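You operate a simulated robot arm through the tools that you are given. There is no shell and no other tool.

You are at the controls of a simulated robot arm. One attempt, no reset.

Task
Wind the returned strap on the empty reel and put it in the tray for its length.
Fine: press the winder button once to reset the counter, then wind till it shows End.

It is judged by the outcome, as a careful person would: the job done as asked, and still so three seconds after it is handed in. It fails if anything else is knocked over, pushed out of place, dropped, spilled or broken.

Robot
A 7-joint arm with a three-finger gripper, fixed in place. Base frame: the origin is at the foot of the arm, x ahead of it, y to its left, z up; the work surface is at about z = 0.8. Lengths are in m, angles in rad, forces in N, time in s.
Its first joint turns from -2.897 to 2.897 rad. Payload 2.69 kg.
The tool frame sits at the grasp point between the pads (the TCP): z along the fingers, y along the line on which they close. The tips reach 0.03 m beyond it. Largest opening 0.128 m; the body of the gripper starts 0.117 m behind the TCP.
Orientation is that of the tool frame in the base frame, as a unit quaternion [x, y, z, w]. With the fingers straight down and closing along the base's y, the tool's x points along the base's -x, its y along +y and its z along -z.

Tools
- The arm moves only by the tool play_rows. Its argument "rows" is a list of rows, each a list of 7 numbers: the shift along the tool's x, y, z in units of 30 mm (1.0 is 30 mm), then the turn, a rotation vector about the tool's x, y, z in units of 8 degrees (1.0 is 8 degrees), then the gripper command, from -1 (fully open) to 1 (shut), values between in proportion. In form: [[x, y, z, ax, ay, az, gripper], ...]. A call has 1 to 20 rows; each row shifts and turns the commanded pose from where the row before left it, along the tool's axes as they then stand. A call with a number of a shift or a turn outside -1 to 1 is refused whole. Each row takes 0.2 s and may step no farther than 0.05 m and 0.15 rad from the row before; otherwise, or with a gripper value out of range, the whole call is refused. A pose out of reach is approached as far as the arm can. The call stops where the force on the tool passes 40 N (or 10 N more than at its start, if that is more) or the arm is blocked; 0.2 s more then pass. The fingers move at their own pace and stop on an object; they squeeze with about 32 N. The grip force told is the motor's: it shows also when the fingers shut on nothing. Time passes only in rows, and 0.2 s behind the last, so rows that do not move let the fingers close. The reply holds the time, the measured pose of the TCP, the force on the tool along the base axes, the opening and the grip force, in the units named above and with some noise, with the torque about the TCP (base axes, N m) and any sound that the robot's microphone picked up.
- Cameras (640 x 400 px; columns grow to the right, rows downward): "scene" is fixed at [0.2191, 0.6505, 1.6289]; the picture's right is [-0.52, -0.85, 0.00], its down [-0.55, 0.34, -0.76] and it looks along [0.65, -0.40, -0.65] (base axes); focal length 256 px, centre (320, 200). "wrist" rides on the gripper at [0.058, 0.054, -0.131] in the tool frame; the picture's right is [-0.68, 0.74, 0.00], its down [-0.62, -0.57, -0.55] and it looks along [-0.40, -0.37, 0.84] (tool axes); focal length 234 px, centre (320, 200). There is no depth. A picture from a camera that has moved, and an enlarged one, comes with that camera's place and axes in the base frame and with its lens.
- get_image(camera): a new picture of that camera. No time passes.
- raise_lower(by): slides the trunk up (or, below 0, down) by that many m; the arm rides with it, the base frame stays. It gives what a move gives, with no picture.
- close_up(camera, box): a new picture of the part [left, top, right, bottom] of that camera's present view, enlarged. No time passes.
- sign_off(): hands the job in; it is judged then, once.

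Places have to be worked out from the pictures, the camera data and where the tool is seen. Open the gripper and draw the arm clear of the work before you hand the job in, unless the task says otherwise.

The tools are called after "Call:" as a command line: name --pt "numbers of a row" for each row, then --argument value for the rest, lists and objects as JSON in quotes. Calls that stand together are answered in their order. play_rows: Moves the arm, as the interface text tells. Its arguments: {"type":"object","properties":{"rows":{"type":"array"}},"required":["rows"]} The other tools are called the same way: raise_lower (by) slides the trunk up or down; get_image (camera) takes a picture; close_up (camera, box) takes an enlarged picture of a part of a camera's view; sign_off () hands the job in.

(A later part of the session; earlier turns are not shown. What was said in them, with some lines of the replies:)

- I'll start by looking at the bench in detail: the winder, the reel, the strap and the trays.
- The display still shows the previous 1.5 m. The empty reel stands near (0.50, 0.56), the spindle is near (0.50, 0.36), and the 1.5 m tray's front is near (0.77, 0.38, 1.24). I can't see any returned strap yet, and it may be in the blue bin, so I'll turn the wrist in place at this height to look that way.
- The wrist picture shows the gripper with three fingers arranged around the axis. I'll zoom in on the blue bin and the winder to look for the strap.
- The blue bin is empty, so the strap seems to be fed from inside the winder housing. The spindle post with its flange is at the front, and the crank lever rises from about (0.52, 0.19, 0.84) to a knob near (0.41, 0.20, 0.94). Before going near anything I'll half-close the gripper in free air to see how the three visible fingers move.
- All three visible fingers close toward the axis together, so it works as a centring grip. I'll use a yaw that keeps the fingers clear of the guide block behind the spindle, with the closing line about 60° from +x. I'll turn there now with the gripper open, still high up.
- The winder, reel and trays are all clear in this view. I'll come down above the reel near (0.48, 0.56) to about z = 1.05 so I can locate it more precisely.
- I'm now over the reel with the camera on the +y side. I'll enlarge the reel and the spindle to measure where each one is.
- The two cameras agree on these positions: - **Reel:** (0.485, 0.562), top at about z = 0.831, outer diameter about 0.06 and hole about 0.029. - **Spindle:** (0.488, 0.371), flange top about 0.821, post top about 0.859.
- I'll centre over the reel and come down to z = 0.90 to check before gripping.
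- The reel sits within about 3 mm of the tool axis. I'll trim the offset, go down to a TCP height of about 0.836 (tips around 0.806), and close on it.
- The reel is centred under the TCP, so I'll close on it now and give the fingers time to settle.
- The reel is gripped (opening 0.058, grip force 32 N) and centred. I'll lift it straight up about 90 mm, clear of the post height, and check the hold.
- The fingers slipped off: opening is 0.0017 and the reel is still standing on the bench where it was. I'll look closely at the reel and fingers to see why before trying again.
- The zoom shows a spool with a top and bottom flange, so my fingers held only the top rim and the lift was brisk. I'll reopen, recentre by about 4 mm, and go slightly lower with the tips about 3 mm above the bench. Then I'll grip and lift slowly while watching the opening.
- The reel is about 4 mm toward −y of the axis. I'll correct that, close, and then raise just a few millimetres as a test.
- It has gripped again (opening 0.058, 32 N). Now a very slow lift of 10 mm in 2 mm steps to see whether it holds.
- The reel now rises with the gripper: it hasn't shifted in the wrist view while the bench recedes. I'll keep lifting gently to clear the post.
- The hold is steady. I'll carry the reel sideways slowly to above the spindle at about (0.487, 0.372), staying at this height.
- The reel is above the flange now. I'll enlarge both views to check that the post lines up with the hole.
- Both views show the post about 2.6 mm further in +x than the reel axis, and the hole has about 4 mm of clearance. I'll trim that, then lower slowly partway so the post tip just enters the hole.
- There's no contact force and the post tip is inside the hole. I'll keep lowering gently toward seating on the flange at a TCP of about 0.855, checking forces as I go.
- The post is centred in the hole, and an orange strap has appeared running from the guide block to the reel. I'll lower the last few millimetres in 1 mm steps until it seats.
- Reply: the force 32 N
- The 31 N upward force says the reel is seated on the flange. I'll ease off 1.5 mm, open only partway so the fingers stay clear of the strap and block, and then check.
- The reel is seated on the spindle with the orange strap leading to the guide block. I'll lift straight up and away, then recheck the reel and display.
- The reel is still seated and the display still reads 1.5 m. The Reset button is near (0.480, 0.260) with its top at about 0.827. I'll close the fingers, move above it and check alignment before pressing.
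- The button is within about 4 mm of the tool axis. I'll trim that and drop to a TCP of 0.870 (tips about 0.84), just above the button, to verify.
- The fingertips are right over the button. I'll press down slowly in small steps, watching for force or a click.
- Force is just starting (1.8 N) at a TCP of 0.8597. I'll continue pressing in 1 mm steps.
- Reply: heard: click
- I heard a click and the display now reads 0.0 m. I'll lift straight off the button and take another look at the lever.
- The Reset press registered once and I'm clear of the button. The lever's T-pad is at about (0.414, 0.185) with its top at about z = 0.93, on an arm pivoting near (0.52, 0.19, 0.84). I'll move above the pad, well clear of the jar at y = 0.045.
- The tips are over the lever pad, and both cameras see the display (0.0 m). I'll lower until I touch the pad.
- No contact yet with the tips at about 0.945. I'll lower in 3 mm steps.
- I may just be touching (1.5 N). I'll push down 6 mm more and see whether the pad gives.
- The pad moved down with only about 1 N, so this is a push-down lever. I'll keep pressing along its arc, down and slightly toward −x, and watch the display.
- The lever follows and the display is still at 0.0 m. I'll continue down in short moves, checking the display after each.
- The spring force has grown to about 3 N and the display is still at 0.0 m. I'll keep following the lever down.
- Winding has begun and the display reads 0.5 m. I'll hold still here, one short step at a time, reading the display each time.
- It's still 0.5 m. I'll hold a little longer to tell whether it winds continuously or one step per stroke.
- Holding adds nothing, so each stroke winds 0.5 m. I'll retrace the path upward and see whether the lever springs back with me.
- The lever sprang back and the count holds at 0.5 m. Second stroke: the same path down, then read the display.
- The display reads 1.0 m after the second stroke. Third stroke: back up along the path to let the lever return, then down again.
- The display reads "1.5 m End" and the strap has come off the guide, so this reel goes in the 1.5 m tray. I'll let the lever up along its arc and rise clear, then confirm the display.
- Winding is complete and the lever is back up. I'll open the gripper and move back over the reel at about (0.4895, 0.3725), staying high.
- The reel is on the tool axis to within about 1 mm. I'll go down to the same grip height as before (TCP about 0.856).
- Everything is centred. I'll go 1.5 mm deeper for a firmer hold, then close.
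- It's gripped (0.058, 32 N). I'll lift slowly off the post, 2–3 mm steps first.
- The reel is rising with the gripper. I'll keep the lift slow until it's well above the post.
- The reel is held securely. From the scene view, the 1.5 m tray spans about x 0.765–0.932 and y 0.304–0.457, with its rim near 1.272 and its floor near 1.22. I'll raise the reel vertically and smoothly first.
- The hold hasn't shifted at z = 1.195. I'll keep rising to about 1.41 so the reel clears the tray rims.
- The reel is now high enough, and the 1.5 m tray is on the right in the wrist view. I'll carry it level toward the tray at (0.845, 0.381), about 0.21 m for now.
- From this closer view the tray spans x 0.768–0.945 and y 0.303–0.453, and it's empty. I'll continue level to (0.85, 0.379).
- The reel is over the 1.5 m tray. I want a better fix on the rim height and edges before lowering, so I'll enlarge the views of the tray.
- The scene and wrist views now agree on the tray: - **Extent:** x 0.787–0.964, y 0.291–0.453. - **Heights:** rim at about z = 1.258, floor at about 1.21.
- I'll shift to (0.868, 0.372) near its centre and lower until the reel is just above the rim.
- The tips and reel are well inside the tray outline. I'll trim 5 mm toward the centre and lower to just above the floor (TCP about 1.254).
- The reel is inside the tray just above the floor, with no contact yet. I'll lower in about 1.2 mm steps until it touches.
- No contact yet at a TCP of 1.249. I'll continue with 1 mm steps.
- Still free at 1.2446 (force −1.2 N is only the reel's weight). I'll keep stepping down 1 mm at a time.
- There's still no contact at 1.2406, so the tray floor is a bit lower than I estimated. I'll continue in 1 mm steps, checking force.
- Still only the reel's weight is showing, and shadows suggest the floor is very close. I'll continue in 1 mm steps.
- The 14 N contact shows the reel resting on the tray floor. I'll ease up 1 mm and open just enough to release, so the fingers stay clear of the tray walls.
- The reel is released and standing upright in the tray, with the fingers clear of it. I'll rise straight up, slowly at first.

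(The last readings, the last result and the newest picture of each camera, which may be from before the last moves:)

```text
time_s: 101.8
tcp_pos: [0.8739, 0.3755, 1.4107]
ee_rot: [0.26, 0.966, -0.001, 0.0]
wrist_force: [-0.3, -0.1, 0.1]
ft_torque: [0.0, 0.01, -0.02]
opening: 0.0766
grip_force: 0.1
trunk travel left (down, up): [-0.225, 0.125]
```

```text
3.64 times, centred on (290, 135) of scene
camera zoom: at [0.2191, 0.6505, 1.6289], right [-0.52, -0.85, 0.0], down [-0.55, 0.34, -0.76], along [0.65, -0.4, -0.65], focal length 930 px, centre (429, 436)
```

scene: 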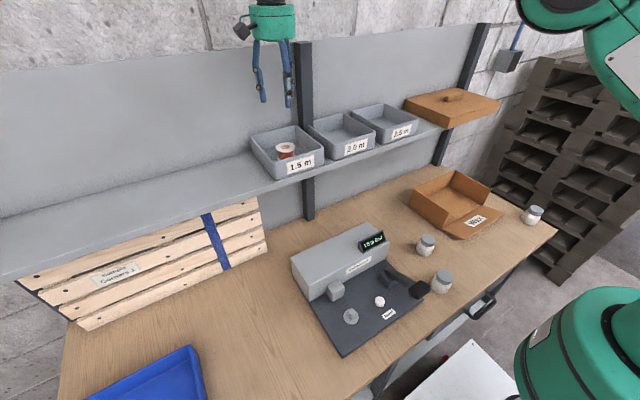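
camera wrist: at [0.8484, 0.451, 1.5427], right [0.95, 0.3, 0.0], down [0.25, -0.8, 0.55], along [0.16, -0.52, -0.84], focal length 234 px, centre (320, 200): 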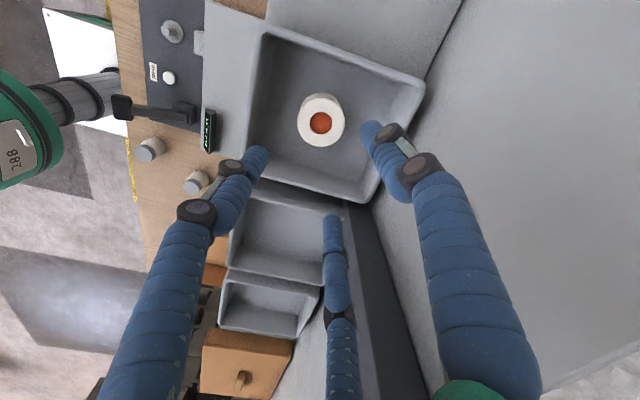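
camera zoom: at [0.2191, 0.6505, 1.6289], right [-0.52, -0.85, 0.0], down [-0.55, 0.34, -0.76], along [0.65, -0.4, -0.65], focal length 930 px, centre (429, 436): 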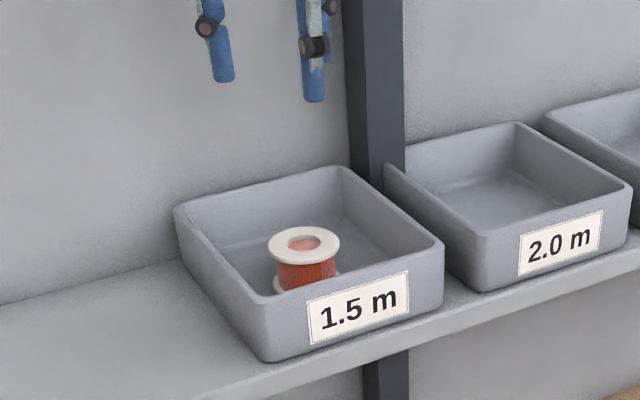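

The wound reel stands upright in the 1.5 m tray and nothing else has moved. I'll open the gripper fully and draw the arm back, clear of the shelf.

Call:
play_rows --pt "0 0 -0.5 0 0 0 -0.2" --pt "0.5 -0.16 0 0 0 0 -0.4" --pt "0.9 -0.285 0 0 0 0 -1" --pt "0.9 -0.285 0 0 0 0 -1" --pt "0.9 -0.285 0 0 0 0 -1" --pt "0.9 -0.285 0 0 0 0 -1" --pt "0.9 -0.285 0 0 0 0 -1" --pt "0.9 -0.285 0 0 0 0 -1" --pt "0.9 -0.285 0 0 0 0 -1" --pt "0.9 -0.285 0 0 0 0 -1" --pt "0.9 -0.285 0 0 0 0 -1" --pt "0.9 -0.285 0 0 0 0 -1" --pt "0.9 -0.285 0 0 0 0 -1" --pt "0.5 -0.16 0 0 0 0 -1" --pt "0 0 0 0 0 0 -1"

Call:
get_image --camera "scene"

Call:
close_up --camera "scene" --box '[240, 100, 440, 210]'

Call:
close_up --camera "scene" --box '[280, 210, 560, 370]'

```text
time_s: 105.0
tcp_pos: [0.5373, 0.4501, 1.428]
ee_rot: [0.259, 0.966, 0.001, 0.0]
wrist_force: [-0.2, -0.3, -0.1]
ft_torque: [0.02, 0.01, -0.05]
opening: 0.128
grip_force: 0.0
trunk travel left (down, up): [-0.225, 0.125]
```

```text
taken
```

scene: 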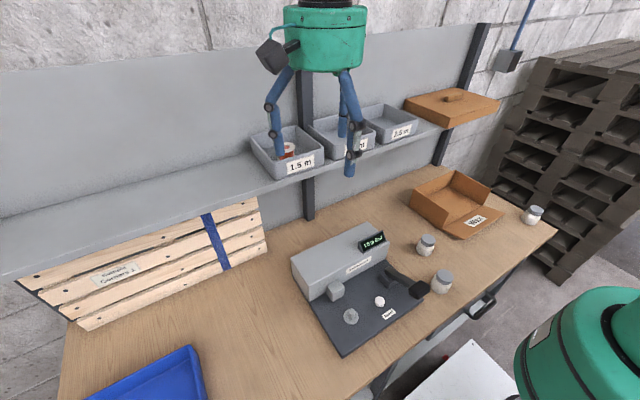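

```text
3.20 times, centred on (340, 155) of scene
camera zoom: at [0.2191, 0.6505, 1.6289], right [-0.52, -0.85, 0.0], down [-0.55, 0.34, -0.76], along [0.65, -0.4, -0.65], focal length 818 px, centre (256, 344)
```

zoom: 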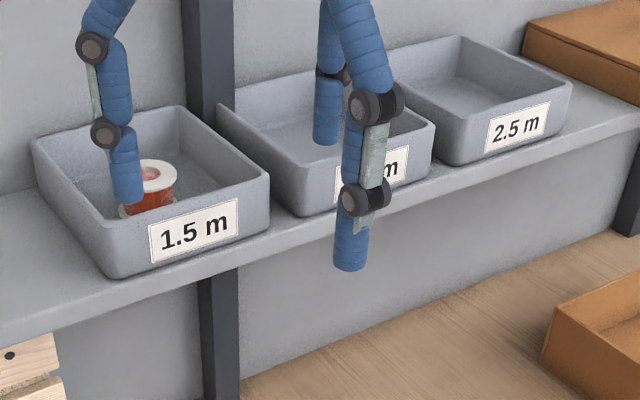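

```text
2.29 times, centred on (420, 290) of scene
camera zoom: at [0.2191, 0.6505, 1.6289], right [-0.52, -0.85, 0.0], down [-0.55, 0.34, -0.76], along [0.65, -0.4, -0.65], focal length 584 px, centre (91, -6)
```

zoom: 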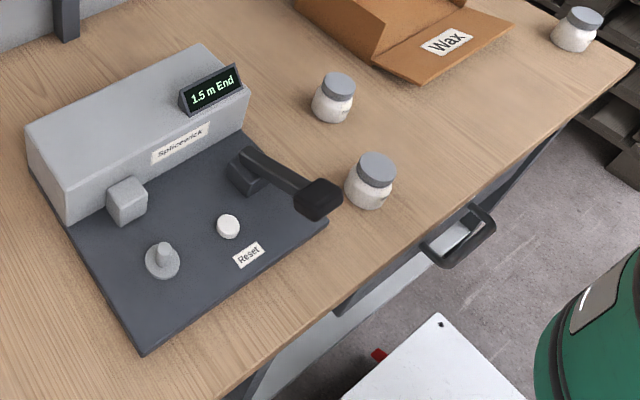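

The reel is upright in the 1.5 m tray, the display reads "1.5 m End" after a single reset, and the jars, box and winder haven't moved. The gripper is open and clear, so I'm handing the job in.

Call:
sign_off

```text
The job is handed in.
```

The returned strap is wound on the reel, and the reel is standing upright in the 1.5 m tray.

- **Winding:** I put the empty reel on the spindle and pressed Reset once, which took the counter to 0.0 m. Three lever strokes of 0.5 m each brought it to "1.5 m End".
- **Slip at the start:** my first grip on the empty reel slipped as I lifted. The reel stayed standing on the bench, and a slower, slightly deeper grip held.
- **At hand-in:** the gripper was open and the arm drawn back. In the last pictures nothing else had moved.
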